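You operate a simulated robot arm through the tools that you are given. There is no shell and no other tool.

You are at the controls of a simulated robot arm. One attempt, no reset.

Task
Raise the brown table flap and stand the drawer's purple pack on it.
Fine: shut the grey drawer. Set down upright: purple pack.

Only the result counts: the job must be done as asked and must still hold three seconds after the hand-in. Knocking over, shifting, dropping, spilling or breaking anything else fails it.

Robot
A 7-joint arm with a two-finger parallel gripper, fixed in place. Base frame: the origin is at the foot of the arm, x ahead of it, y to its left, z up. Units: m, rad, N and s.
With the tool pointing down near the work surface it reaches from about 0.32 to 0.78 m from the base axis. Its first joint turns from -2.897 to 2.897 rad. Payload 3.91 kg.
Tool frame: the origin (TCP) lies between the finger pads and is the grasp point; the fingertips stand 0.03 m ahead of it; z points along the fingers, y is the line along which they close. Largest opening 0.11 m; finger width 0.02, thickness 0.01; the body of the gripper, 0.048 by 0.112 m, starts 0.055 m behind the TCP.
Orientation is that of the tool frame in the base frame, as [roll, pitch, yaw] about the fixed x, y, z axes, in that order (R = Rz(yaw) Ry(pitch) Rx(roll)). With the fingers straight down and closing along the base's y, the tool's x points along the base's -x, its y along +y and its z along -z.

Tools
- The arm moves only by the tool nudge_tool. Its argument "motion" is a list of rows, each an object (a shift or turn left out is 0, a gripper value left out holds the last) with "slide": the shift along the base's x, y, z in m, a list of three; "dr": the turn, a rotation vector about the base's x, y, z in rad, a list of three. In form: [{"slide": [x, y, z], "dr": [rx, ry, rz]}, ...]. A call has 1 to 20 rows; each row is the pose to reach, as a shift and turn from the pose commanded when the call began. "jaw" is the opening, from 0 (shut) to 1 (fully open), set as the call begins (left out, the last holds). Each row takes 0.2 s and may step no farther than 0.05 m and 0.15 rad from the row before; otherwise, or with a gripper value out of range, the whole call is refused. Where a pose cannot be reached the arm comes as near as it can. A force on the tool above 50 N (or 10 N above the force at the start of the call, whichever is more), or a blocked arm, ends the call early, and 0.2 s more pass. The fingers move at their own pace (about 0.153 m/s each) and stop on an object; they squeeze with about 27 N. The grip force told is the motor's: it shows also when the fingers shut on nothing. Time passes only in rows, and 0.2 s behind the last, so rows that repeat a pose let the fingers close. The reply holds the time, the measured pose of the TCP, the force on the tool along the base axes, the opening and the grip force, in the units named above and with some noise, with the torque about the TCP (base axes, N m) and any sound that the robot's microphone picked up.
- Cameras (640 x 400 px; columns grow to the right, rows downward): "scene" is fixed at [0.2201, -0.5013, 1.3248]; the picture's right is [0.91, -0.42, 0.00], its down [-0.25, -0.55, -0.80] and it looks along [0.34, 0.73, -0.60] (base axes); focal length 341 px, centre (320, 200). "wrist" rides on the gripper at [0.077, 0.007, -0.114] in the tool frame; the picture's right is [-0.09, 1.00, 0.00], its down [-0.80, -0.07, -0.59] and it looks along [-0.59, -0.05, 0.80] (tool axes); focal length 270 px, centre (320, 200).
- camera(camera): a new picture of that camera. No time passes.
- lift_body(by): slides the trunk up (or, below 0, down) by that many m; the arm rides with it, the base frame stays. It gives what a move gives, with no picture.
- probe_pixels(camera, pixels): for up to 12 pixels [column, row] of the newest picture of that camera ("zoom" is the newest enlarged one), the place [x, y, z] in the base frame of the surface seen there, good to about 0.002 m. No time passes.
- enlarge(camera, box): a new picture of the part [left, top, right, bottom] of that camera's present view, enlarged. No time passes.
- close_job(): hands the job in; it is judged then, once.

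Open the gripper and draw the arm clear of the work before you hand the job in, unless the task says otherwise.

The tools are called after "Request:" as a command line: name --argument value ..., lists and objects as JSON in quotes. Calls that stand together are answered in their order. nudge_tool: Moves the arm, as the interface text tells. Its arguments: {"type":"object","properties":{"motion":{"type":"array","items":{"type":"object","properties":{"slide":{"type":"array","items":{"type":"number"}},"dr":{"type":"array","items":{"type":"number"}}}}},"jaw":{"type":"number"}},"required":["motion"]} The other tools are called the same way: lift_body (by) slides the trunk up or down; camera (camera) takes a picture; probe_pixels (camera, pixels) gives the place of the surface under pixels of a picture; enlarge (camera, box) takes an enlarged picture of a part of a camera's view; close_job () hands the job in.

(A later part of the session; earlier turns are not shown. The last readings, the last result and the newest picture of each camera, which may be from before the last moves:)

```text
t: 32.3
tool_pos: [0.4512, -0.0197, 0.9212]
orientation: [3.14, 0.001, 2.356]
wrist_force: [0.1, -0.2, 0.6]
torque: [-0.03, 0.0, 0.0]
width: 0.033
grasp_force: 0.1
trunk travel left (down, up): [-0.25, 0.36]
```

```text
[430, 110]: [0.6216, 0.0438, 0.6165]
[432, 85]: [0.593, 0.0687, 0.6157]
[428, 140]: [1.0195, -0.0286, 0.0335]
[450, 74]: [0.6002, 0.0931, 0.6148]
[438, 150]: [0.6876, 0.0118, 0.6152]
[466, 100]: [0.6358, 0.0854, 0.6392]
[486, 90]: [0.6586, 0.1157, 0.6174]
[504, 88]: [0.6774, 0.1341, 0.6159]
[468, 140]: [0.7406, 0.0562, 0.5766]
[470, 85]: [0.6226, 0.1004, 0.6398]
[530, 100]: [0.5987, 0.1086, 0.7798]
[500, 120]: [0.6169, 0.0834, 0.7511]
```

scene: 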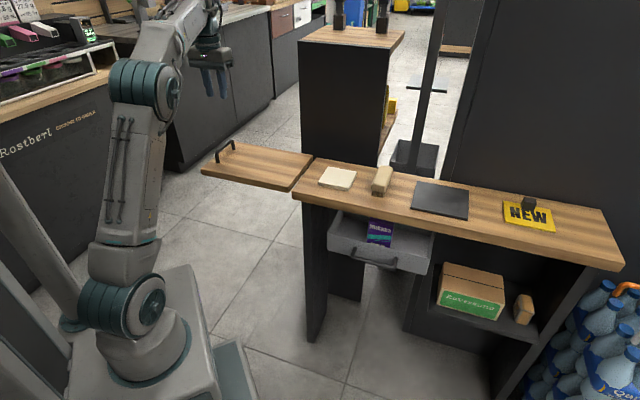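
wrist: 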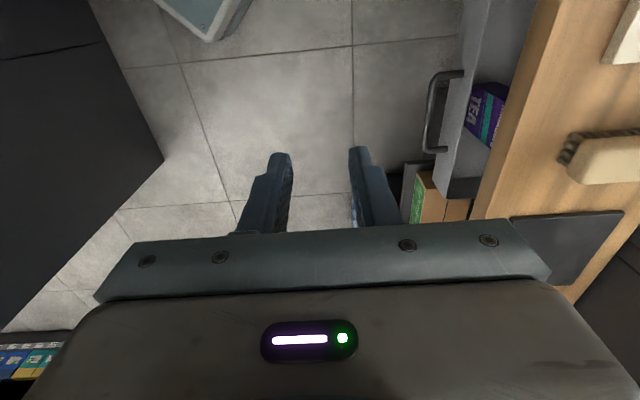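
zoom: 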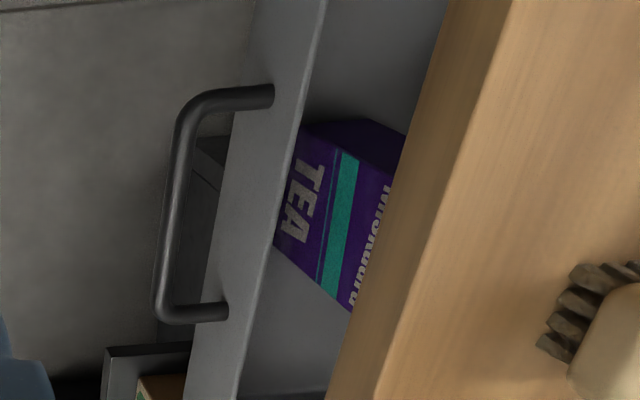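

The bar's centre is at about (0.629, 0.037, 0.611), along u. I tilt the hand 50° to point at it and descend to a pre-grasp 0.10 m away.

Request:
nudge_tool --motion '[{"slide": [0.0177, 0.0003, -0.035], "dr": [0.088, -0.088, 0]}, {"slide": [0.0354, 0.0007, -0.07], "dr": [0.176, -0.176, 0]}, {"slide": [0.0531, 0.001, -0.105], "dr": [0.264, -0.264, 0]}, {"slide": [0.0708, 0.0014, -0.14], "dr": [0.352, -0.352, 0]}, {"slide": [0.0886, 0.0017, -0.176], "dr": [0.44, -0.44, 0]}, {"slide": [0.1063, 0.002, -0.211], "dr": [0.528, -0.528, 0]}, {"slide": [0.124, 0.0024, -0.246], "dr": [0.616, -0.616, 0]}]'

Request:
camera --camera "wrist"

Request:
camera --camera "scene"

```text
t: 33.9
tool_pos: [0.5719, -0.0164, 0.6765]
orientation: [2.269, 0.0, 2.354]
wrist_force: [0.4, 0.3, -0.3]
torque: [-0.02, -0.01, -0.02]
width: 0.0333
grasp_force: 0.0
trunk travel left (down, up): [-0.25, 0.36]
```

```text
taken
```

wrist: 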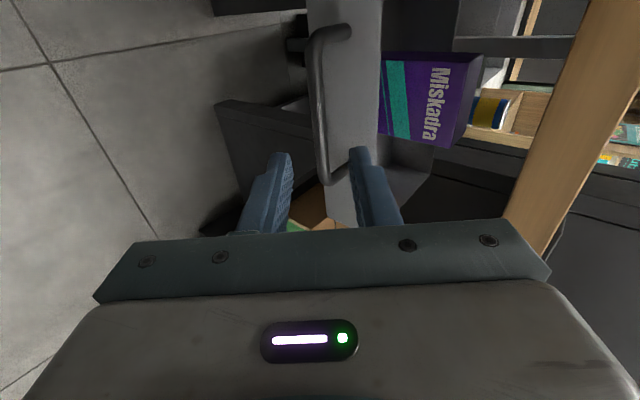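

```text
taken
```

scene: 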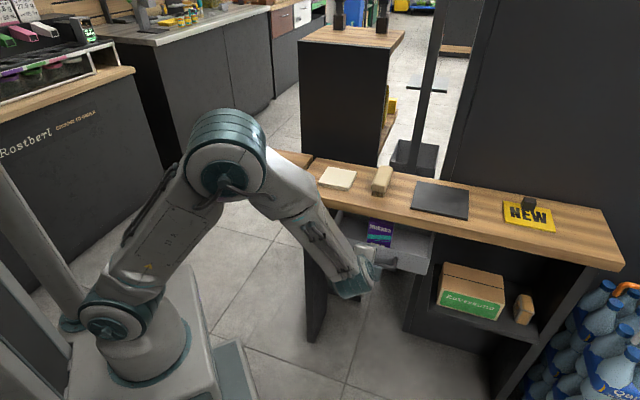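

Good view of bar and pack. I probe the bar, the pack's edges (top at col ~480) and the drawer for exact positions.

Request:
enlarge --camera "wrist" --box '[290, 0, 530, 210]'

Request:
probe_pixels --camera "wrist" --pixels '[[318, 60], [320, 110], [324, 150], [330, 180], [340, 33], [395, 65], [440, 60], [462, 60], [445, 140], [468, 90], [350, 90], [545, 120]]'

```text
1.90 times, centred on (410, 105) of wrist
```

zoom: 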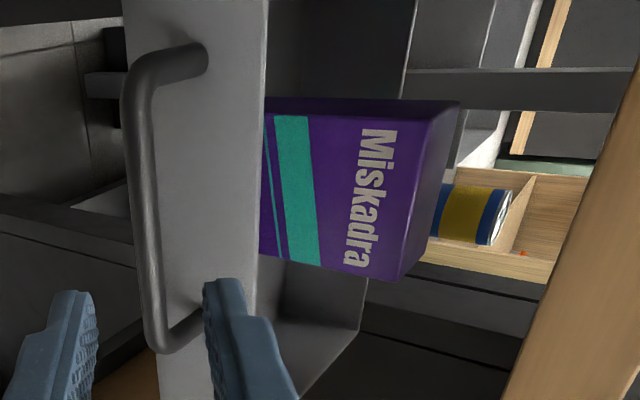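

```text
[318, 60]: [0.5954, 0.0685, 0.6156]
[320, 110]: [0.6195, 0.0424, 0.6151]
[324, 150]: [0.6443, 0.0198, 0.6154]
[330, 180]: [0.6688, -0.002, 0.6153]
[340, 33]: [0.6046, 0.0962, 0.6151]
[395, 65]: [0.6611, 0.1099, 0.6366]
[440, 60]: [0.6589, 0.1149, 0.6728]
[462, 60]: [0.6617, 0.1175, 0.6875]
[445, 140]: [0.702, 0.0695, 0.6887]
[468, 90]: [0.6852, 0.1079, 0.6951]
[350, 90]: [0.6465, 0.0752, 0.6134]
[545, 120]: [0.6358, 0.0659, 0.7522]
```

Bar centre confirmed (v≈0.471, z≈0.611). I advance along the tool axis to straddle the bar, then close.

Request:
nudge_tool --motion '[{"slide": [0.016, 0.0153, -0.019]}, {"slide": [0.032, 0.0307, -0.038]}, {"slide": [0.048, 0.046, -0.057]}]'

Request:
camera --camera "wrist"

```text
t: 34.7
tool_pos: [0.6211, 0.0282, 0.6171]
orientation: [2.272, 0.001, 2.356]
wrist_force: [0.2, 0.9, -1.1]
torque: [-0.03, -0.07, 0.01]
width: 0.0328
grasp_force: 0.0
trunk travel left (down, up): [-0.25, 0.36]
```

```text
taken
```

wrist: 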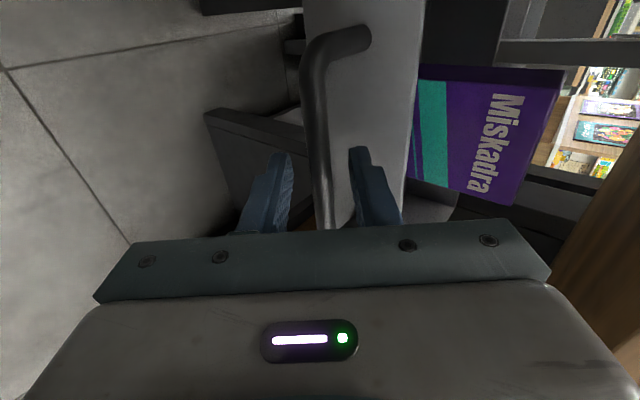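

The bar lies between the two fingers with no contact yet. I close on it.

Request:
nudge_tool --jaw 0 --motion '[{"slide": [0, 0, 0]}, {"slide": [0, 0, 0]}]'

Request:
camera --camera "wrist"

```text
t: 35.3
tool_pos: [0.622, 0.0282, 0.6184]
orientation: [2.268, 0.0, 2.356]
wrist_force: [1.9, -0.4, 3.1]
torque: [-0.05, -0.13, -0.18]
width: 0.0119
grasp_force: 45.0
trunk travel left (down, up): [-0.25, 0.36]
```

```text
taken
```

wrist: 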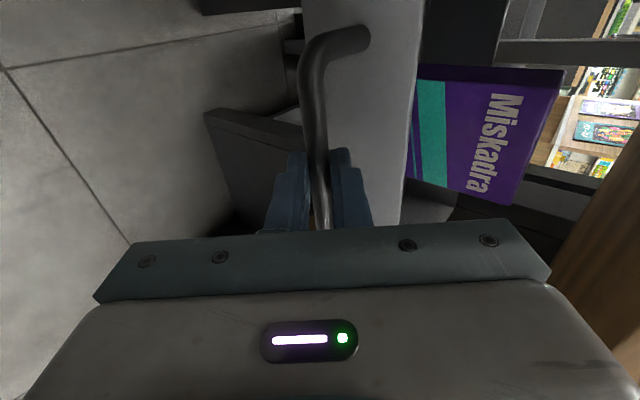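

Firm grip (width 0.012). I pull the drawer gently along −v, 4 cm in 8 mm steps.

Request:
nudge_tool --motion '[{"slide": [-0.0028, -0.0028, 0]}, {"slide": [-0.0071, -0.0071, 0]}, {"slide": [-0.0127, -0.0127, 0]}, {"slide": [-0.0184, -0.0184, 0]}, {"slide": [-0.0241, -0.0241, 0]}, {"slide": [-0.0283, -0.0283, 0]}]'

Request:
camera --camera "scene"

Request:
camera --camera "wrist"

```text
t: 36.7
tool_pos: [0.5909, -0.0016, 0.6178]
orientation: [2.271, 0.0, 2.354]
wrist_force: [5.8, -6.1, 9.6]
torque: [0.07, -0.08, 0.03]
width: 0.0115
grasp_force: 44.7
trunk travel left (down, up): [-0.25, 0.36]
```

```text
taken
```

scene: 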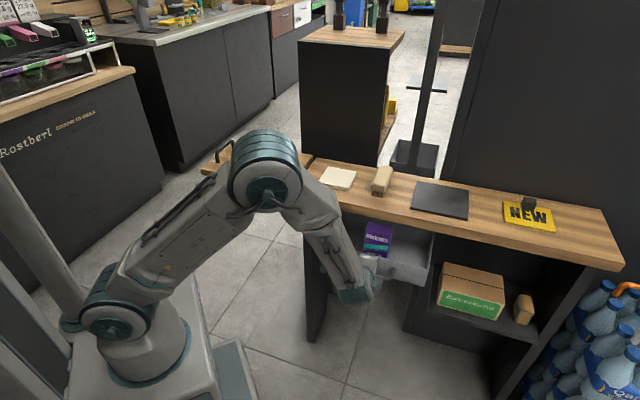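

```text
taken
```

wrist: 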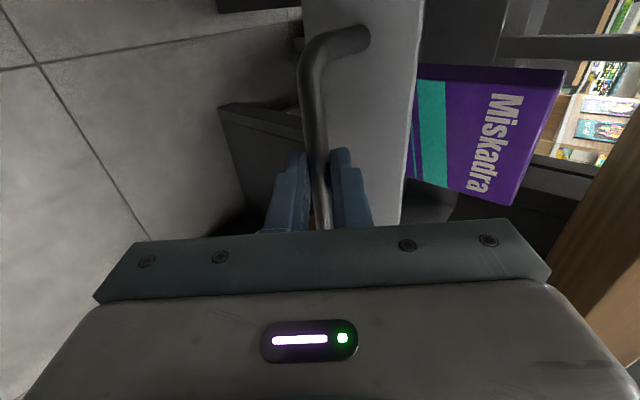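

The drawer slides out with the pack standing. I pull another 5 cm.

Request:
nudge_tool --motion '[{"slide": [-0.0027, -0.0037, 0.0005]}, {"slide": [-0.0077, -0.0087, 0.0005]}, {"slide": [-0.0134, -0.0144, 0.0005]}, {"slide": [-0.0191, -0.0201, 0.0005]}, {"slide": [-0.0248, -0.0258, 0.0005]}, {"slide": [-0.0305, -0.0315, 0.0005]}, {"slide": [-0.0345, -0.0355, 0.0005]}]'

Request:
camera --camera "scene"

Request:
camera --camera "wrist"

```text
t: 38.3
tool_pos: [0.5582, -0.0349, 0.6182]
orientation: [2.27, 0.0, 2.357]
wrist_force: [1.8, -2.3, 6.4]
torque: [-0.01, -0.13, -0.17]
width: 0.0116
grasp_force: 45.0
trunk travel left (down, up): [-0.25, 0.36]
```

```text
taken
```

scene: 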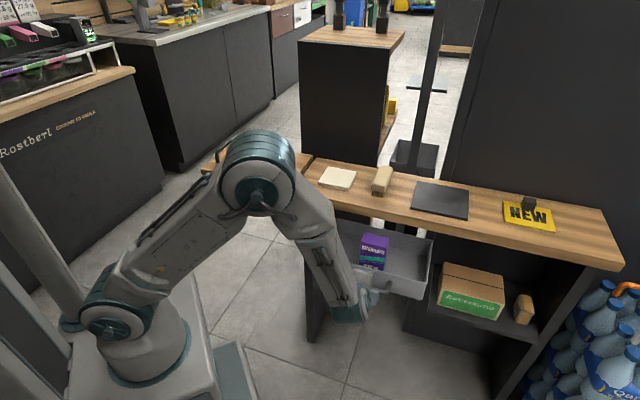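

```text
taken
```

wrist: 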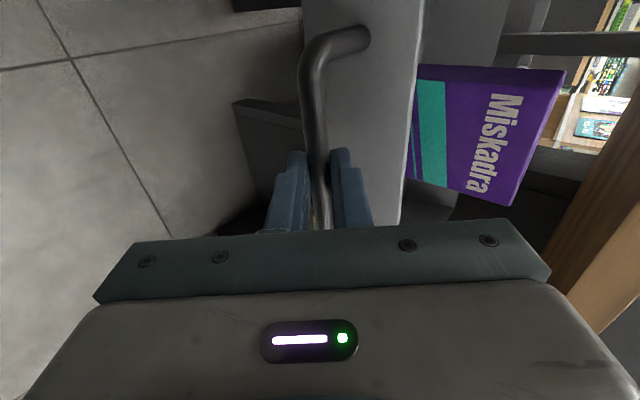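

The pack's top is now visible in the scene (375,240). I probe its top to see how far it must still come out.

Request:
enlarge --camera "scene" --box '[335, 215, 445, 300]'

Request:
probe_pixels --camera "scene" --pixels '[[363, 236], [375, 238], [388, 240], [375, 235], [365, 243], [386, 247], [372, 260], [405, 245]]'

```text
4.71 times, centred on (390, 258) of scene
```

zoom: 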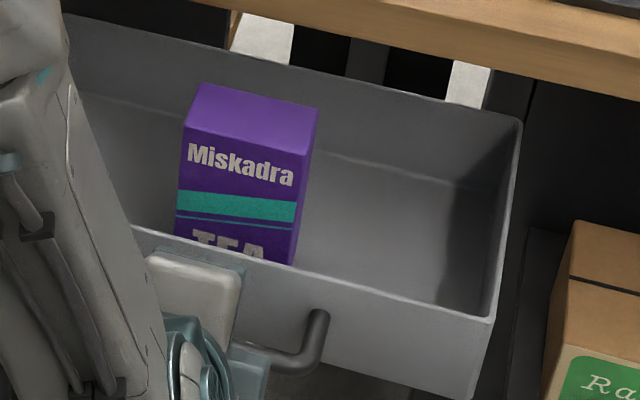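

```text
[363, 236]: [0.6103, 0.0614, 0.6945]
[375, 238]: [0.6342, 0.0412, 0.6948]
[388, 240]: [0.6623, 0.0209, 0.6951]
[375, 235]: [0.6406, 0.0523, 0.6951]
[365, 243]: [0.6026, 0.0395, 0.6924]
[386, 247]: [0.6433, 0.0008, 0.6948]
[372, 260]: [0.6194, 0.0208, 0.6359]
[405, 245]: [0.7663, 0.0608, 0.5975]
```

I probe the pack's top corners and the drawer rims in the zoom.

Request:
probe_pixels --camera "zoom" --pixels '[[205, 88], [314, 110], [187, 126], [304, 152], [250, 120], [60, 18], [300, 65], [520, 122], [488, 318], [250, 255], [400, 180], [290, 10]]'

```text
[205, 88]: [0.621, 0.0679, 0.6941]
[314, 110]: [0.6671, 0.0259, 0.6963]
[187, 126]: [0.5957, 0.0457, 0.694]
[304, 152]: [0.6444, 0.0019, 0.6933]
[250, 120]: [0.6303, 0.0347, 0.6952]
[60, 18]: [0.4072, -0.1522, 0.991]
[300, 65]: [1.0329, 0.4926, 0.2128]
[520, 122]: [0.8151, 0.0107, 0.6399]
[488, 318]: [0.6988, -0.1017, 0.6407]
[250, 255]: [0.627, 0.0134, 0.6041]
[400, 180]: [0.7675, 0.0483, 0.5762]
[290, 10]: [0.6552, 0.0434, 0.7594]
```

The pack is 0.067 (u) × 0.037 (v) × 0.12 m, centre v≈0.472, its back edge just at the table edge. I pull the drawer another 4.5 cm for gripper clearance, watching for the drawer stop.

Request:
nudge_tool --motion '[{"slide": [-0.0028, -0.0028, 0.0004]}, {"slide": [-0.0071, -0.0071, 0.0004]}, {"slide": [-0.0127, -0.0127, 0.0004]}, {"slide": [-0.0184, -0.0184, 0.0004]}, {"slide": [-0.0241, -0.0241, 0.0004]}, {"slide": [-0.029, -0.029, 0.0004]}, {"slide": [-0.0318, -0.0318, 0.0004]}]'

Request:
enlarge --camera "scene" --box '[335, 215, 445, 300]'

```text
t: 39.9
tool_pos: [0.5266, -0.0674, 0.618]
orientation: [2.271, 0.001, 2.353]
wrist_force: [3.5, -3.1, 1.3]
torque: [0.2, 0.16, 0.37]
width: 0.0119
grasp_force: 44.9
trunk travel left (down, up): [-0.25, 0.36]
```

```text
4.71 times, centred on (390, 258) of scene
```

zoom: 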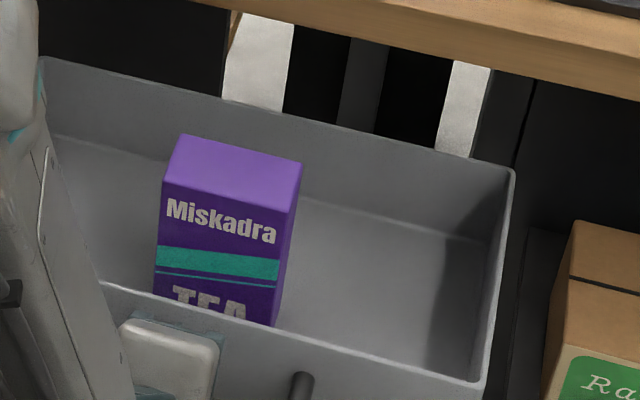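

Drawer moved freely. I probe the pack's top corners again.

Request:
probe_pixels --camera "zoom" --pixels '[[182, 140], [298, 165], [166, 180], [287, 208], [232, 172], [510, 175], [485, 378], [230, 215], [268, 300], [165, 280]]'

```text
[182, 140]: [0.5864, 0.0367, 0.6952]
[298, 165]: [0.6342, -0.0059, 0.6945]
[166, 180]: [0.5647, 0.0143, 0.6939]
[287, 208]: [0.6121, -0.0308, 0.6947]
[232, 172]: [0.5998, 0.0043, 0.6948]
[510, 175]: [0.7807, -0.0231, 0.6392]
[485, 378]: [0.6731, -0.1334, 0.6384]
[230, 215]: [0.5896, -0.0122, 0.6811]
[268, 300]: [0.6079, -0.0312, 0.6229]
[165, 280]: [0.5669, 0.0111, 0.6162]
```

The pack centre is at about (0.600, 0.004), top z=0.695. I open the jaws and back away from the handle along the tool axis.

Request:
nudge_tool --jaw 0.3 --motion '[{"slide": [0, 0, 0]}, {"slide": [0, 0, 0]}, {"slide": [-0.011, -0.011, 0.013]}, {"slide": [-0.027, -0.027, 0.032]}, {"slide": [-0.0541, -0.0541, 0.0644]}]'

Request:
nudge_tool --motion '[{"slide": [0, 0, 0.04], "dr": [-0.088, 0.088, 0]}, {"slide": [0, 0, 0.08], "dr": [-0.176, 0.176, 0]}, {"slide": [0, 0, 0.12], "dr": [-0.264, 0.264, 0]}, {"slide": [0, 0, 0.15], "dr": [-0.352, 0.352, 0]}, {"slide": [0, 0, 0.18], "dr": [-0.44, 0.44, 0]}, {"slide": [0, 0, 0.21], "dr": [-0.528, 0.528, 0]}, {"slide": [0, 0, 0.23], "dr": [-0.616, 0.616, 0]}]'

Request:
camera --camera "scene"

```text
refused: row 5 steps farther than a row can; nothing moved
```

```text
t: 40.2
tool_pos: [0.521, -0.0719, 0.6208]
orientation: [2.338, -0.009, 2.352]
wrist_force: [2.8, -5.0, -23.5]
torque: [-0.9, -0.63, -0.03]
width: 0.0117
grasp_force: 45.5
trunk travel left (down, up): [-0.25, 0.36]
stopped in row 1: the force on the tool passed its limit at 68 N (the readings are from after the stop); the commanded pose is now the measured one
```

```text
taken
```

scene: 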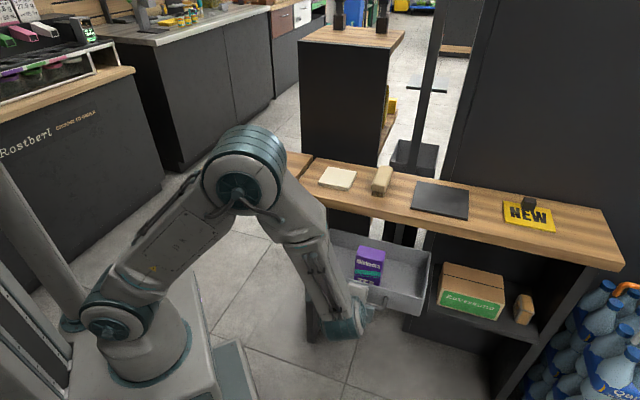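

My mistake: the retreat was refused for step length, and the dependent untilt ran while still gripping; it stopped at once and the pack still stands. I open the jaws now in place.

Request:
nudge_tool --jaw 0.3 --motion '[{"slide": [0, 0, 0]}, {"slide": [0, 0, 0]}, {"slide": [0, 0, 0]}]'

Request:
camera --camera "wrist"

Request:
enlarge --camera "scene" --box '[325, 215, 445, 310]'

```text
t: 41.0
tool_pos: [0.5199, -0.0695, 0.6246]
orientation: [2.33, -0.007, 2.352]
wrist_force: [0.4, 0.0, -0.1]
torque: [-0.02, 0.0, 0.03]
width: 0.0331
grasp_force: 0.1
trunk travel left (down, up): [-0.25, 0.36]
```

```text
taken
```

wrist: 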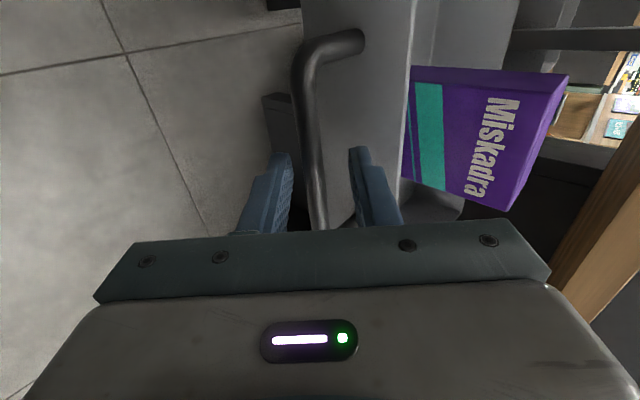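

```text
4.21 times, centred on (385, 262) of scene
```

zoom: 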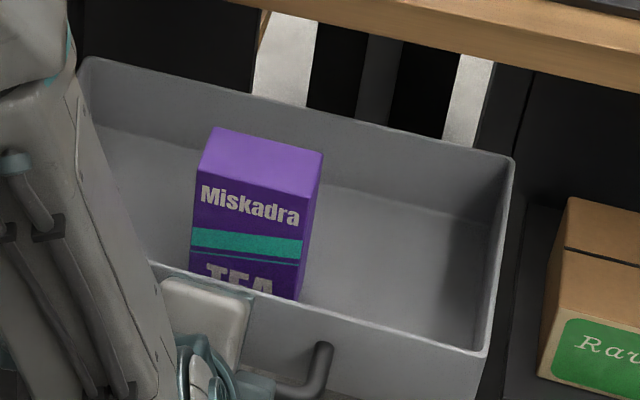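

Jaws are open around the bar with no force, and pack and drawer are undisturbed. I back off along the tool axis (~0.10 m) in legal steps.

Request:
nudge_tool --motion '[{"slide": [-0.01, -0.01, 0.0137]}, {"slide": [-0.02, -0.02, 0.0275]}, {"slide": [-0.035, -0.035, 0.048]}, {"slide": [-0.051, -0.051, 0.07]}]'

Request:
camera --camera "wrist"

```text
t: 42.0
tool_pos: [0.4699, -0.123, 0.6956]
orientation: [2.332, -0.01, 2.354]
wrist_force: [0.8, 0.6, 0.1]
torque: [0.01, 0.01, 0.0]
width: 0.0328
grasp_force: 0.1
trunk travel left (down, up): [-0.25, 0.36]
```

```text
taken
```

wrist: 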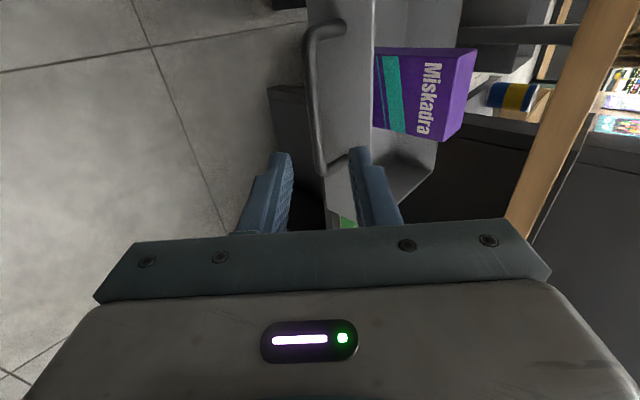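

Clear of the bar. Now I rise to z≈0.92 while untilting to straight down.

Request:
nudge_tool --motion '[{"slide": [0, 0, 0.037], "dr": [-0.0954, 0.0954, 0]}, {"slide": [0, 0, 0.074], "dr": [-0.1908, 0.1908, 0]}, {"slide": [0, 0, 0.111], "dr": [-0.2862, 0.2862, 0]}, {"slide": [0, 0, 0.148], "dr": [-0.3817, 0.3817, 0]}, {"slide": [0, 0, 0.185], "dr": [-0.477, 0.477, 0]}, {"slide": [0, 0, 0.225], "dr": [-0.5725, 0.5725, 0]}]'

```text
t: 43.4
tool_pos: [0.4688, -0.1243, 0.9192]
orientation: [-3.14, -0.003, 2.347]
wrist_force: [0.4, 0.6, -1.0]
torque: [0.03, -0.01, -0.03]
width: 0.0328
grasp_force: 0.0
trunk travel left (down, up): [-0.25, 0.36]
```

Straight down again. I turn +90° (closing along u, the pack's 0.067 m width), move above the pack and open the jaws.

Request:
nudge_tool --jaw 0.9 --motion '[{"slide": [0.0119, 0.0116, 0], "dr": [0, 0, 0.1436]}, {"slide": [0.0238, 0.0233, 0], "dr": [0, 0, 0.2873]}, {"slide": [0.0357, 0.0349, 0], "dr": [0, 0, 0.4309]}, {"slide": [0.0476, 0.0465, 0], "dr": [0, 0, 0.5745]}, {"slide": [0.0595, 0.058, 0], "dr": [0, 0, 0.7182]}, {"slide": [0.0714, 0.0698, 0], "dr": [0, 0, 0.8618]}, {"slide": [0.0833, 0.0815, 0], "dr": [0, 0, 1.0055]}, {"slide": [0.0952, 0.093, 0], "dr": [0, 0, 1.149]}, {"slide": [0.107, 0.1047, 0], "dr": [0, 0, 1.2927]}, {"slide": [0.119, 0.1163, 0], "dr": [0, 0, 1.4364]}, {"slide": [0.131, 0.128, 0], "dr": [0, 0, 1.58]}]'

Request:
camera --camera "wrist"

Request:
camera --camera "scene"

```text
t: 45.8
tool_pos: [0.6013, 0.0065, 0.9192]
orientation: [3.14, -0.005, -2.353]
wrist_force: [0.0, -0.4, 0.6]
torque: [-0.02, -0.03, -0.02]
width: 0.0989
grasp_force: 0.1
trunk travel left (down, up): [-0.25, 0.36]
```

```text
taken
```

wrist: 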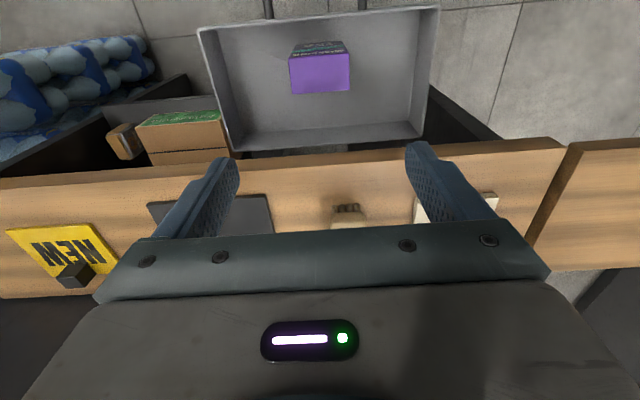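

```text
taken
```

scene: 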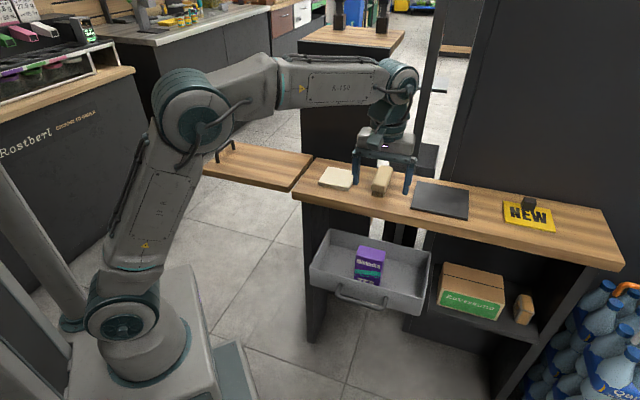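

Good top view; the pack's top is at (290–350, 42–93) in the wrist view. I probe its corners and the drawer rims to align precisely.

Request:
enlarge --camera "wrist" --box '[200, 0, 440, 155]'

Request:
probe_pixels --camera "wrist" --pixels '[[291, 59], [347, 56], [294, 92], [347, 89], [320, 75], [320, 48], [315, 9], [215, 60], [430, 60], [330, 135], [330, 158], [380, 60]]'

```text
2.58 times, centred on (320, 78) of wrist
```

zoom: 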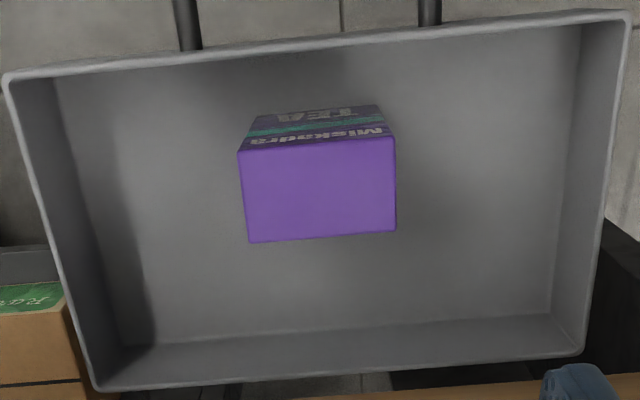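

```text
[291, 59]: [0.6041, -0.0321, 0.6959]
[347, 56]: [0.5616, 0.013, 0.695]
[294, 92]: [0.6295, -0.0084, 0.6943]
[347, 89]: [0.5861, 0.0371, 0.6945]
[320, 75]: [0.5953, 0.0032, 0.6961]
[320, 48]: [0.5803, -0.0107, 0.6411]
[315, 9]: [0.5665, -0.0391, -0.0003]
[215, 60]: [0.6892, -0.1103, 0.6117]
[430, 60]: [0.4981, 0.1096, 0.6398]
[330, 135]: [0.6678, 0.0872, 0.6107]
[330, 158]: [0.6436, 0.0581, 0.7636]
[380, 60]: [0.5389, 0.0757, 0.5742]
```

Pack centre ≈ (0.597, 0.003) with 1.6 cm clearance per finger. I descend to z=0.655 between pack sides.

Request:
nudge_tool --motion '[{"slide": [-0.004, -0.003, -0.045]}, {"slide": [-0.004, -0.003, -0.09]}, {"slide": [-0.004, -0.003, -0.135]}, {"slide": [-0.004, -0.003, -0.18]}]'

Request:
camera --camera "wrist"

Request:
camera --camera "scene"

```text
t: 46.8
tool_pos: [0.5976, 0.0013, 0.7384]
orientation: [-3.141, -0.002, -2.354]
wrist_force: [-0.8, -0.5, 1.2]
torque: [0.02, 0.03, 0.0]
width: 0.0992
grasp_force: 0.0
trunk travel left (down, up): [-0.25, 0.36]
```

```text
taken
```

wrist: 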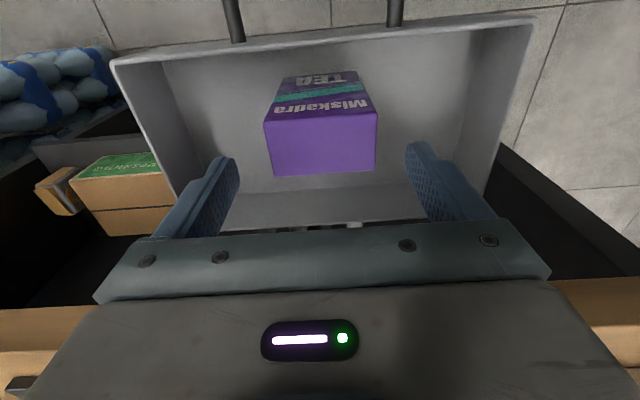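

```text
taken
```

scene: 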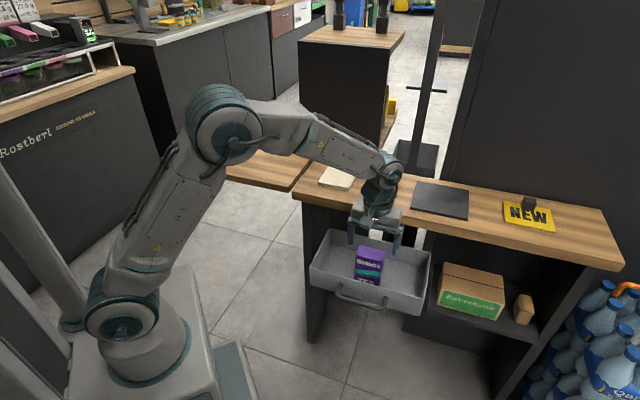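

Fingers straddle the pack symmetrically (228/415 vs pack 265–377). I continue down 0.083 m to the grasp height.

Request:
nudge_tool --motion '[{"slide": [0, 0.0005, -0.03]}, {"slide": [0, 0.0005, -0.06]}, {"slide": [0, 0.0005, -0.082]}]'

Request:
camera --camera "wrist"

Request:
enlarge --camera "scene" --box '[300, 165, 460, 310]'

```text
t: 47.6
tool_pos: [0.597, 0.0032, 0.6564]
orientation: [3.14, -0.002, -2.354]
wrist_force: [-1.0, 1.0, 0.1]
torque: [0.0, -0.03, 0.02]
width: 0.099
grasp_force: 0.1
trunk travel left (down, up): [-0.25, 0.36]
```

```text
taken
```

wrist: 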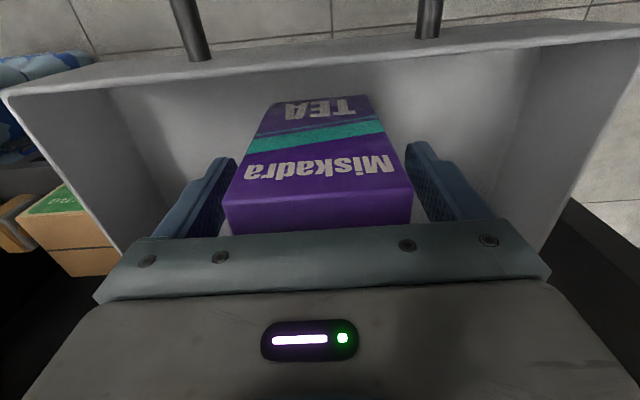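

```text
2.76 times, centred on (380, 238) of scene
```

zoom: 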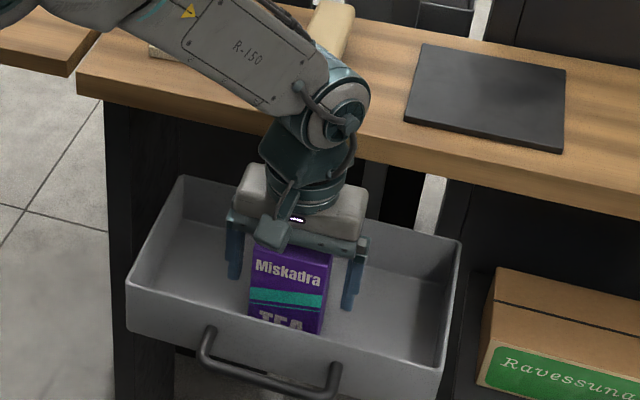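

Aligned with no contact. I close the jaws on the pack.

Request:
nudge_tool --jaw 0.5 --motion '[{"slide": [0, 0, 0]}, {"slide": [0, 0, 0]}, {"slide": [0, 0, 0]}]'

Request:
camera --camera "wrist"

```text
t: 48.4
tool_pos: [0.5975, 0.002, 0.6572]
orientation: [3.14, -0.004, -2.356]
wrist_force: [0.4, -0.1, -0.3]
torque: [0.02, 0.0, 0.01]
width: 0.0699
grasp_force: 27.0
trunk travel left (down, up): [-0.25, 0.36]
```

```text
taken
```

wrist: 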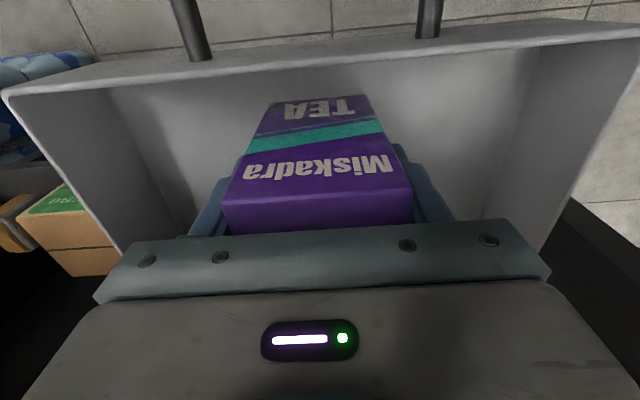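

Gripped: width 0.070, 27 N. I lift slowly 6 cm and read the weight.

Request:
nudge_tool --motion '[{"slide": [0, 0, 0.01]}, {"slide": [0, 0, 0.03]}, {"slide": [0, 0, 0.05]}, {"slide": [0, 0, 0.06]}, {"slide": [0, 0, 0.06]}]'

Request:
camera --camera "wrist"

Request:
camera --camera "scene"

```text
t: 49.6
tool_pos: [0.5976, 0.0041, 0.7167]
orientation: [3.14, -0.003, -2.354]
wrist_force: [0.6, -0.8, -2.0]
torque: [-0.01, -0.02, -0.01]
width: 0.0702
grasp_force: 27.4
trunk travel left (down, up): [-0.25, 0.36]
```

```text
taken
```

wrist: 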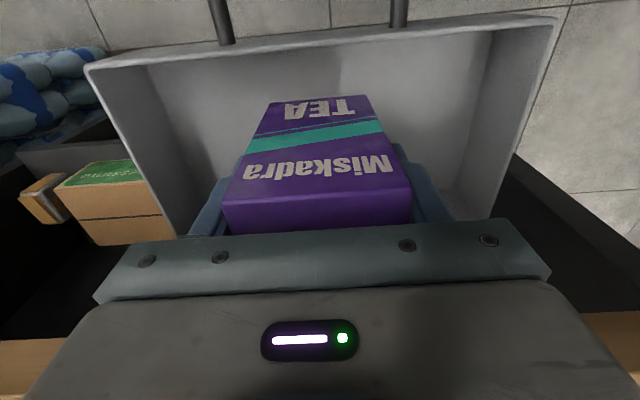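

```text
taken
```

scene: 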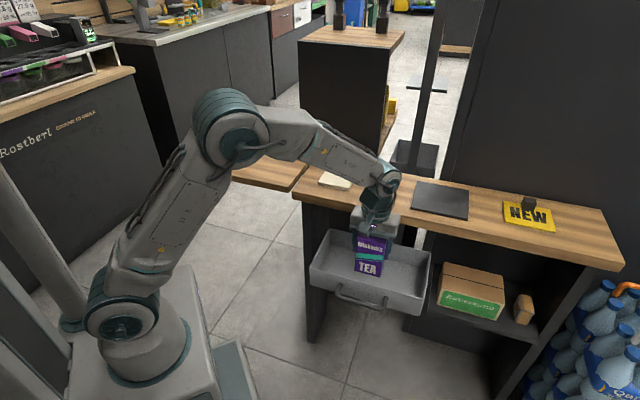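

The pack weighs ~0.2 kg and hangs straight. I lift it to z=0.95 then carry it over toward the flap at the same orientation.

Request:
nudge_tool --motion '[{"slide": [0, 0, 0.035]}, {"slide": [0, 0, 0.075]}, {"slide": [0, 0, 0.115]}, {"slide": [0, 0, 0.155]}, {"slide": [0, 0, 0.195]}, {"slide": [0, 0, 0.234]}, {"slide": [-0.006, 0.018, 0.234]}, {"slide": [-0.018, 0.054, 0.234]}, {"slide": [-0.031, 0.092, 0.234]}, {"slide": [-0.044, 0.13, 0.234]}, {"slide": [-0.056, 0.168, 0.234]}, {"slide": [-0.069, 0.206, 0.234]}, {"slide": [-0.081, 0.244, 0.234]}, {"slide": [-0.094, 0.282, 0.234]}, {"slide": [-0.106, 0.318, 0.234]}, {"slide": [-0.113, 0.34, 0.234]}, {"slide": [-0.1165, 0.35, 0.234]}]'

Request:
camera --camera "wrist"

Request:
camera --camera "scene"

```text
t: 53.2
tool_pos: [0.4819, 0.3534, 0.9499]
orientation: [3.141, -0.003, -2.355]
wrist_force: [0.1, 0.2, -0.8]
torque: [0.02, 0.0, -0.02]
width: 0.0698
grasp_force: 27.3
trunk travel left (down, up): [-0.25, 0.36]
```

```text
taken
```

wrist: 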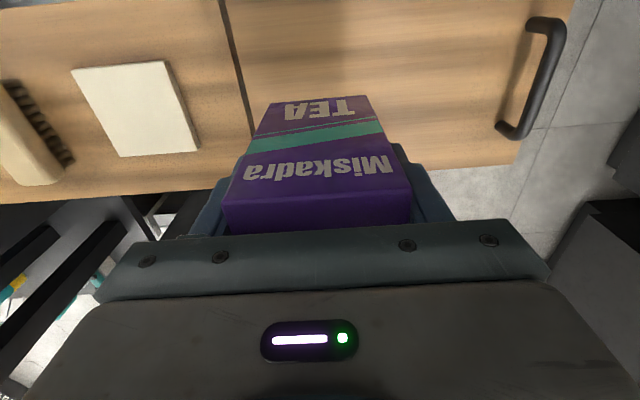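

```text
taken
```

scene: 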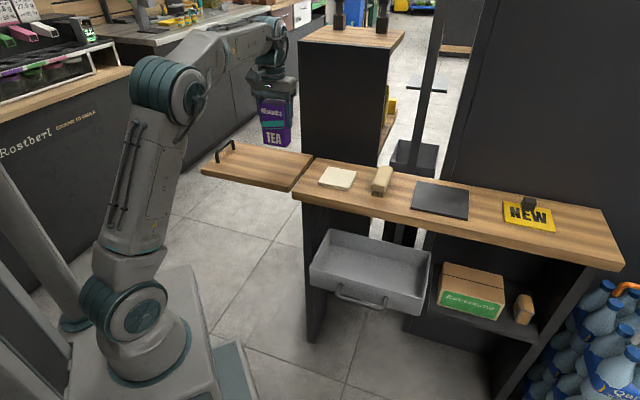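

The pack hangs above the flap near the hinge (gap line at (238,70) in wrist view). I probe the flap's surface and edges before lowering.

Request:
probe_pixels --camera "wrist" --pixels '[[250, 80], [228, 80], [245, 115], [400, 60], [460, 150], [300, 60], [225, 5], [500, 160], [420, 10], [210, 100]]'

Request:
enlarge --camera "scene" --box '[195, 80, 335, 200]'

Request:
probe_pixels --camera "scene" --pixels '[[264, 145], [286, 146], [275, 130], [225, 165], [260, 165], [290, 180], [300, 162], [245, 155]]'

```text
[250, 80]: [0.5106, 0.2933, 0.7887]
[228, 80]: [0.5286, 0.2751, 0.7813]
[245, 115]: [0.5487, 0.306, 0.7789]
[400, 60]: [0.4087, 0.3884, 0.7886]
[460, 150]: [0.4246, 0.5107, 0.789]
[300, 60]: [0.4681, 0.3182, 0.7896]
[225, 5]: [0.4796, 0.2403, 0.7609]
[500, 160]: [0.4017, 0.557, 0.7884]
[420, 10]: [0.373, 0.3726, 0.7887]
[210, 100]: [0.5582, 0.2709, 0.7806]
```

```text
3.33 times, centred on (265, 140) of scene
```

zoom: 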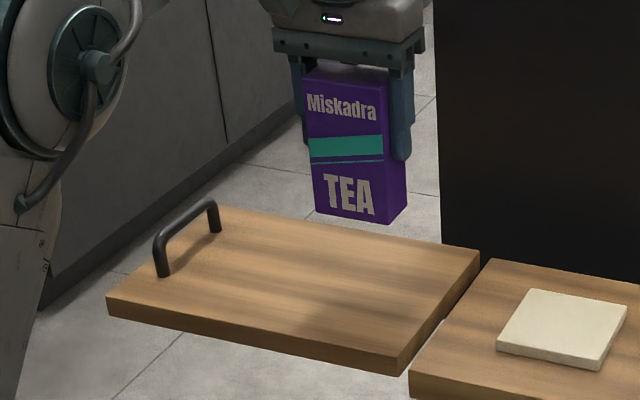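

```text
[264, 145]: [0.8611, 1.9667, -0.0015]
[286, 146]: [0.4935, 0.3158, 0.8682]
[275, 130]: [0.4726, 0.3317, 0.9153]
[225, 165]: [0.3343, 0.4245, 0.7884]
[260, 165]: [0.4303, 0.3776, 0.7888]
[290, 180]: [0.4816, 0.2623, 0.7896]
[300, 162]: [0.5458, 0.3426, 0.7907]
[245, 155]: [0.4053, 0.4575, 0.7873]
```

Flap top is 0.789 everywhere; the pack's bottom is ≈0.868. I lower 0.074 m, leaving a few mm.

Request:
nudge_tool --motion '[{"slide": [0, 0, -0.02]}, {"slide": [0, 0, -0.04]}, {"slide": [0, 0, -0.06]}, {"slide": [0, 0, -0.07]}, {"slide": [0, 0, -0.074]}]'

Request:
enlarge --camera "scene" --box '[195, 90, 335, 210]'

```text
t: 54.4
tool_pos: [0.4808, 0.3534, 0.8755]
orientation: [3.138, -0.005, -2.352]
wrist_force: [-0.5, 0.6, -1.2]
torque: [0.0, -0.03, -0.02]
width: 0.07
grasp_force: 27.2
trunk travel left (down, up): [-0.25, 0.36]
```

```text
3.33 times, centred on (265, 150) of scene
```

zoom: 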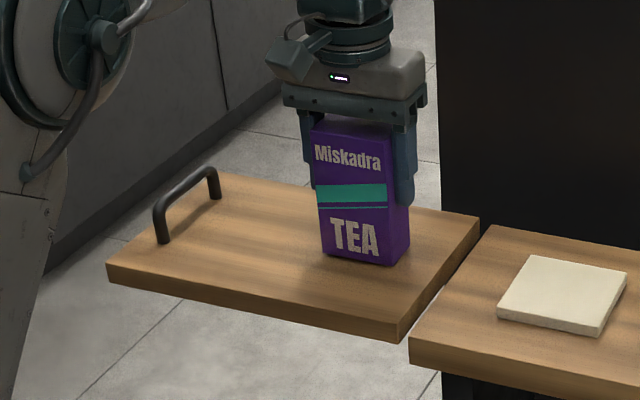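

The pack's bottom is about 4–5 mm over the flap. I lower in 1 mm rows and watch for the upward force of contact.

Request:
nudge_tool --motion '[{"slide": [0, 0, -0.001]}, {"slide": [0, 0, -0.002]}, {"slide": [0, 0, -0.003]}, {"slide": [0, 0, -0.003]}]'

Request:
enlarge --camera "scene" --box '[195, 90, 335, 210]'

```text
t: 55.4
tool_pos: [0.481, 0.3536, 0.8723]
orientation: [3.141, -0.004, -2.355]
wrist_force: [-1.4, 1.1, -0.7]
torque: [0.04, -0.02, -0.03]
width: 0.0696
grasp_force: 27.1
trunk travel left (down, up): [-0.25, 0.36]
```

```text
3.33 times, centred on (265, 150) of scene
```

zoom: 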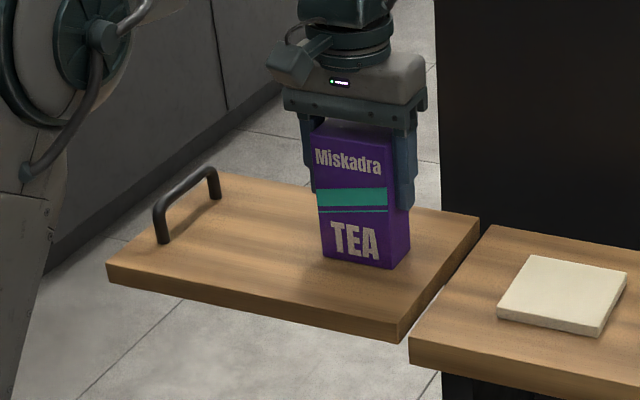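

Still no clear contact; another 1.5 mm in fine steps.

Request:
nudge_tool --motion '[{"slide": [0, 0, -0.0007]}, {"slide": [0, 0, -0.0015]}, {"slide": [0, 0, -0.0015]}, {"slide": [0, 0, -0.0015]}]'

Request:
enlarge --camera "scene" --box '[245, 125, 315, 185]'

Request:
probe_pixels --camera "scene" --pixels '[[225, 172], [245, 165], [290, 185], [302, 168]]'

```text
t: 56.4
tool_pos: [0.4803, 0.3546, 0.8734]
orientation: [3.142, -0.003, -2.355]
wrist_force: [-0.6, -1.5, 4.5]
torque: [-0.36, -0.15, -0.04]
width: 0.0699
grasp_force: 26.7
trunk travel left (down, up): [-0.25, 0.36]
```

```text
6.67 times, centred on (280, 155) of scene
```

zoom: 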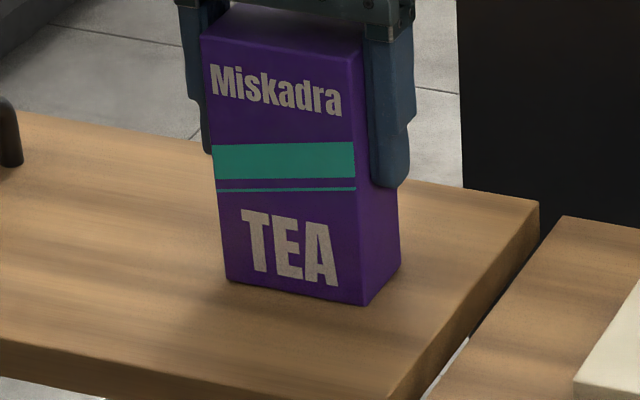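

```text
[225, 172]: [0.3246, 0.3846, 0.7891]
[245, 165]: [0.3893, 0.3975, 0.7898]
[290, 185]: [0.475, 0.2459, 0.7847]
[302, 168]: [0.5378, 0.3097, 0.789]
```

Contact: +4.5 N upward. I open the jaws.

Request:
nudge_tool --jaw 0.88 --motion '[{"slide": [0, 0, 0]}, {"slide": [0, 0, 0]}, {"slide": [0, 0, 0]}]'

Request:
enlarge --camera "scene" --box '[195, 90, 335, 210]'

Request:
camera --camera "wrist"

```text
t: 57.2
tool_pos: [0.4794, 0.3543, 0.8709]
orientation: [3.138, -0.005, -2.356]
wrist_force: [0.3, -0.9, 0.0]
torque: [-0.01, 0.0, -0.01]
width: 0.0966
grasp_force: 0.0
trunk travel left (down, up): [-0.25, 0.36]
```

```text
3.33 times, centred on (265, 150) of scene
```

zoom: 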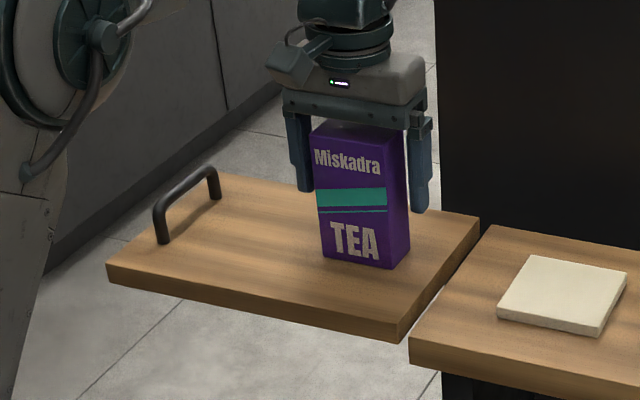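

```text
taken
```

wrist: 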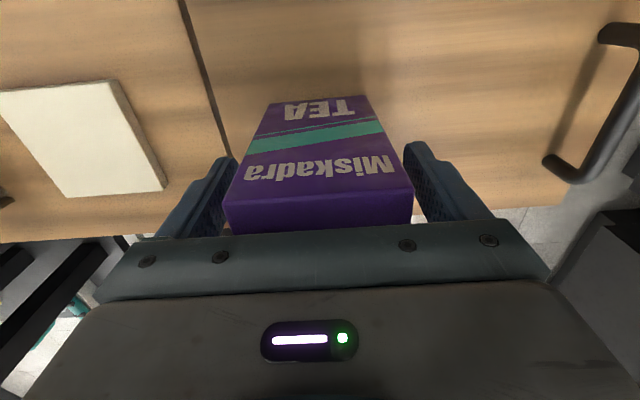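

The pack stands alone, both fingers clear. I raise the hand straight up 0.13 m.

Request:
nudge_tool --motion '[{"slide": [0, 0, 0.015]}, {"slide": [0, 0, 0.04]}, {"slide": [0, 0, 0.08]}, {"slide": [0, 0, 0.12]}, {"slide": [0, 0, 0.14]}]'

Request:
enlarge --camera "scene" --box '[195, 90, 335, 210]'

Request:
probe_pixels --camera "zoom" --pixels '[[130, 260], [250, 230], [300, 290], [395, 320], [455, 225], [240, 200], [360, 140]]'

```text
t: 58.4
tool_pos: [0.4798, 0.3542, 1.0129]
orientation: [3.14, -0.003, -2.354]
wrist_force: [0.3, -0.1, -0.1]
torque: [0.0, 0.02, -0.01]
width: 0.0968
grasp_force: 0.0
trunk travel left (down, up): [-0.25, 0.36]
```

```text
3.33 times, centred on (265, 150) of scene
```

zoom: 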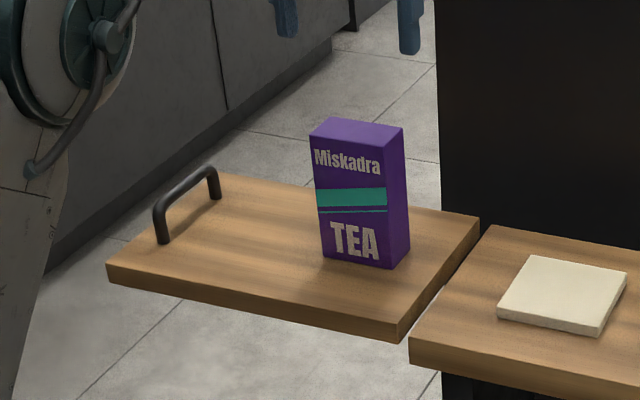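

```text
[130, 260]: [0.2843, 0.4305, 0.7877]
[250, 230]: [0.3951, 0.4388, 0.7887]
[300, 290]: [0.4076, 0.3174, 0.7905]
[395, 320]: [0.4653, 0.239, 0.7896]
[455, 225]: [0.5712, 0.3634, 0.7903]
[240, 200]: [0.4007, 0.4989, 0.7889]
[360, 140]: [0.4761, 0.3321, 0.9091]
```

The flap holds level with the pack standing. Now I return to shut the drawer: swing to its front at safe height, rotating −90° and narrowing the jaws.

Request:
nudge_tool --jaw 0.3 --motion '[{"slide": [-0.0073, -0.041, 0], "dr": [0, 0, -0.143]}, {"slide": [-0.0146, -0.083, 0], "dr": [0, 0, -0.286]}, {"slide": [-0.022, -0.124, 0], "dr": [0, 0, -0.428]}, {"slide": [-0.029, -0.165, 0], "dr": [0, 0, -0.571]}, {"slide": [-0.036, -0.206, -0.009], "dr": [0, 0, -0.714]}, {"slide": [-0.044, -0.248, -0.018], "dr": [0, 0, -0.857]}, {"slide": [-0.051, -0.289, -0.027], "dr": [0, 0, -1.0]}, {"slide": [-0.058, -0.33, -0.036], "dr": [0, 0, -1.142]}, {"slide": [-0.066, -0.371, -0.045], "dr": [0, 0, -1.285]}, {"slide": [-0.073, -0.413, -0.054], "dr": [0, 0, -1.428]}, {"slide": [-0.08, -0.454, -0.063], "dr": [0, 0, -1.571]}]'

Request:
camera --camera "wrist"

Request:
camera --camera "scene"

```text
t: 60.8
tool_pos: [0.3995, -0.0985, 0.9479]
orientation: [3.14, -0.003, 2.357]
wrist_force: [0.4, 0.5, -0.9]
torque: [-0.04, 0.01, -0.01]
width: 0.033
grasp_force: 0.1
trunk travel left (down, up): [-0.25, 0.36]
```

```text
taken
```

wrist: 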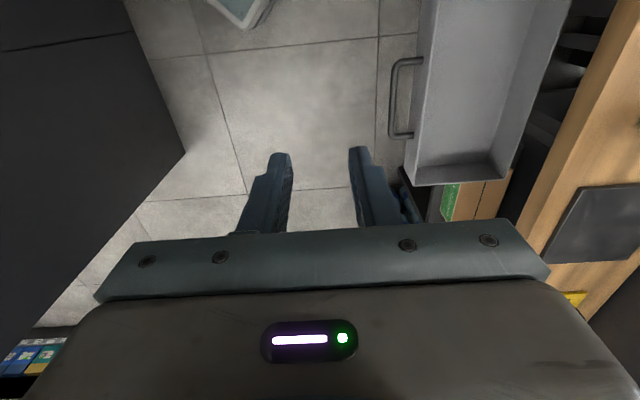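

```text
taken
```

scene: 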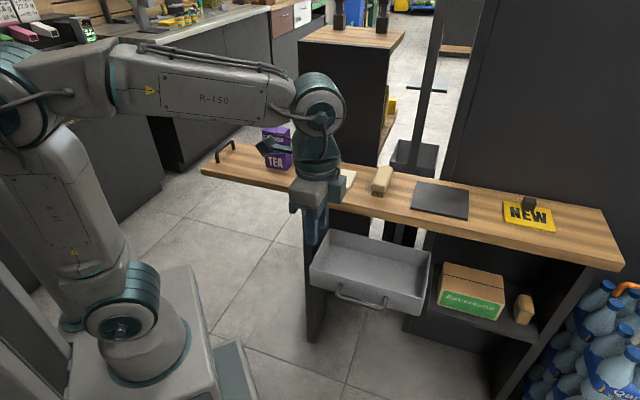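

I probe the handle bar's current place (wrist px ~392, 65–135).

Request:
probe_pixels --camera "wrist" --pixels '[[393, 80], [392, 100], [391, 120], [410, 62], [403, 136], [418, 100], [425, 100]]'

Request:
probe_pixels --camera "scene" --pixels '[[345, 295], [360, 302], [375, 306], [350, 290], [400, 305]]'

```text
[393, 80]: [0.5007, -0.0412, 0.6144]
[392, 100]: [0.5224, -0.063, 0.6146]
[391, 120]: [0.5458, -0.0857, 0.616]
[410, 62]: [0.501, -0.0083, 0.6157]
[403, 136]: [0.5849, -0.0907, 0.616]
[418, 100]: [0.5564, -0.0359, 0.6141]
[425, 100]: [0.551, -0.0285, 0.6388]
```

```text
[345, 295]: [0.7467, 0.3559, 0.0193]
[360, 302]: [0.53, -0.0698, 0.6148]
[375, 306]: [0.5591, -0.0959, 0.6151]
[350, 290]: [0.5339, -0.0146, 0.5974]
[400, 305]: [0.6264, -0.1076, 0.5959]
```

The bar centre is now v≈0.327, u≈0.419, z≈0.611. I descend and tilt to the pre-grasp as before.

Request:
nudge_tool --motion '[{"slide": [0.0092, -0.0026, -0.034], "dr": [0.077, -0.077, 0]}, {"slide": [0.0185, -0.0052, -0.068], "dr": [0.154, -0.154, 0]}, {"slide": [0.0277, -0.0077, -0.102], "dr": [0.231, -0.231, 0]}, {"slide": [0.037, -0.0103, -0.136], "dr": [0.308, -0.308, 0]}, {"slide": [0.0462, -0.0129, -0.17], "dr": [0.385, -0.385, 0]}, {"slide": [0.0554, -0.0155, -0.204], "dr": [0.462, -0.462, 0]}, {"slide": [0.0647, -0.018, -0.238], "dr": [0.539, -0.539, 0]}, {"slide": [0.0739, -0.0206, -0.2725], "dr": [0.616, -0.616, 0]}]'

Request:
camera --camera "wrist"

Request:
camera --camera "scene"

```text
t: 62.6
tool_pos: [0.4756, -0.1214, 0.6761]
orientation: [2.27, -0.001, 2.358]
wrist_force: [-0.4, -0.1, 0.1]
torque: [-0.03, -0.01, 0.0]
width: 0.0333
grasp_force: 0.0
trunk travel left (down, up): [-0.25, 0.36]
```

```text
taken
```

wrist: 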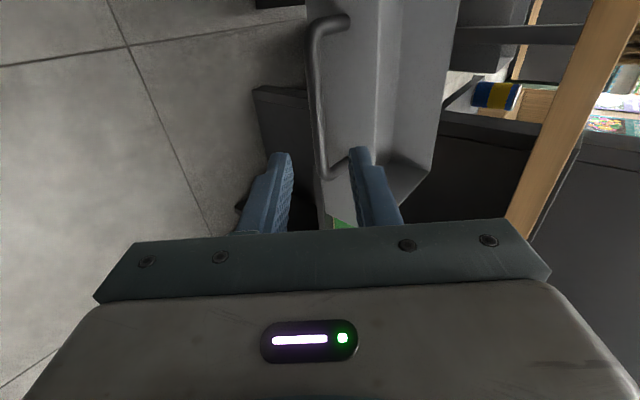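

```text
taken
```

scene: 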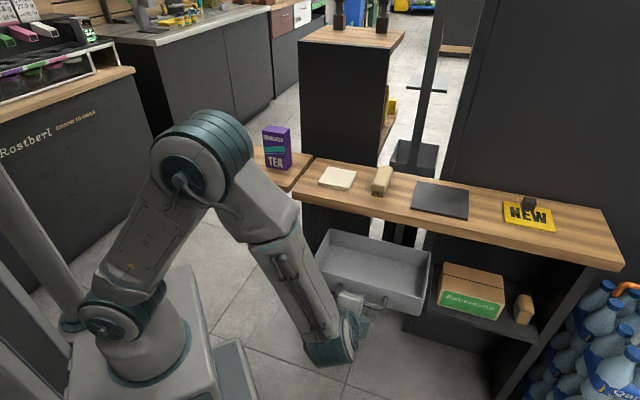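

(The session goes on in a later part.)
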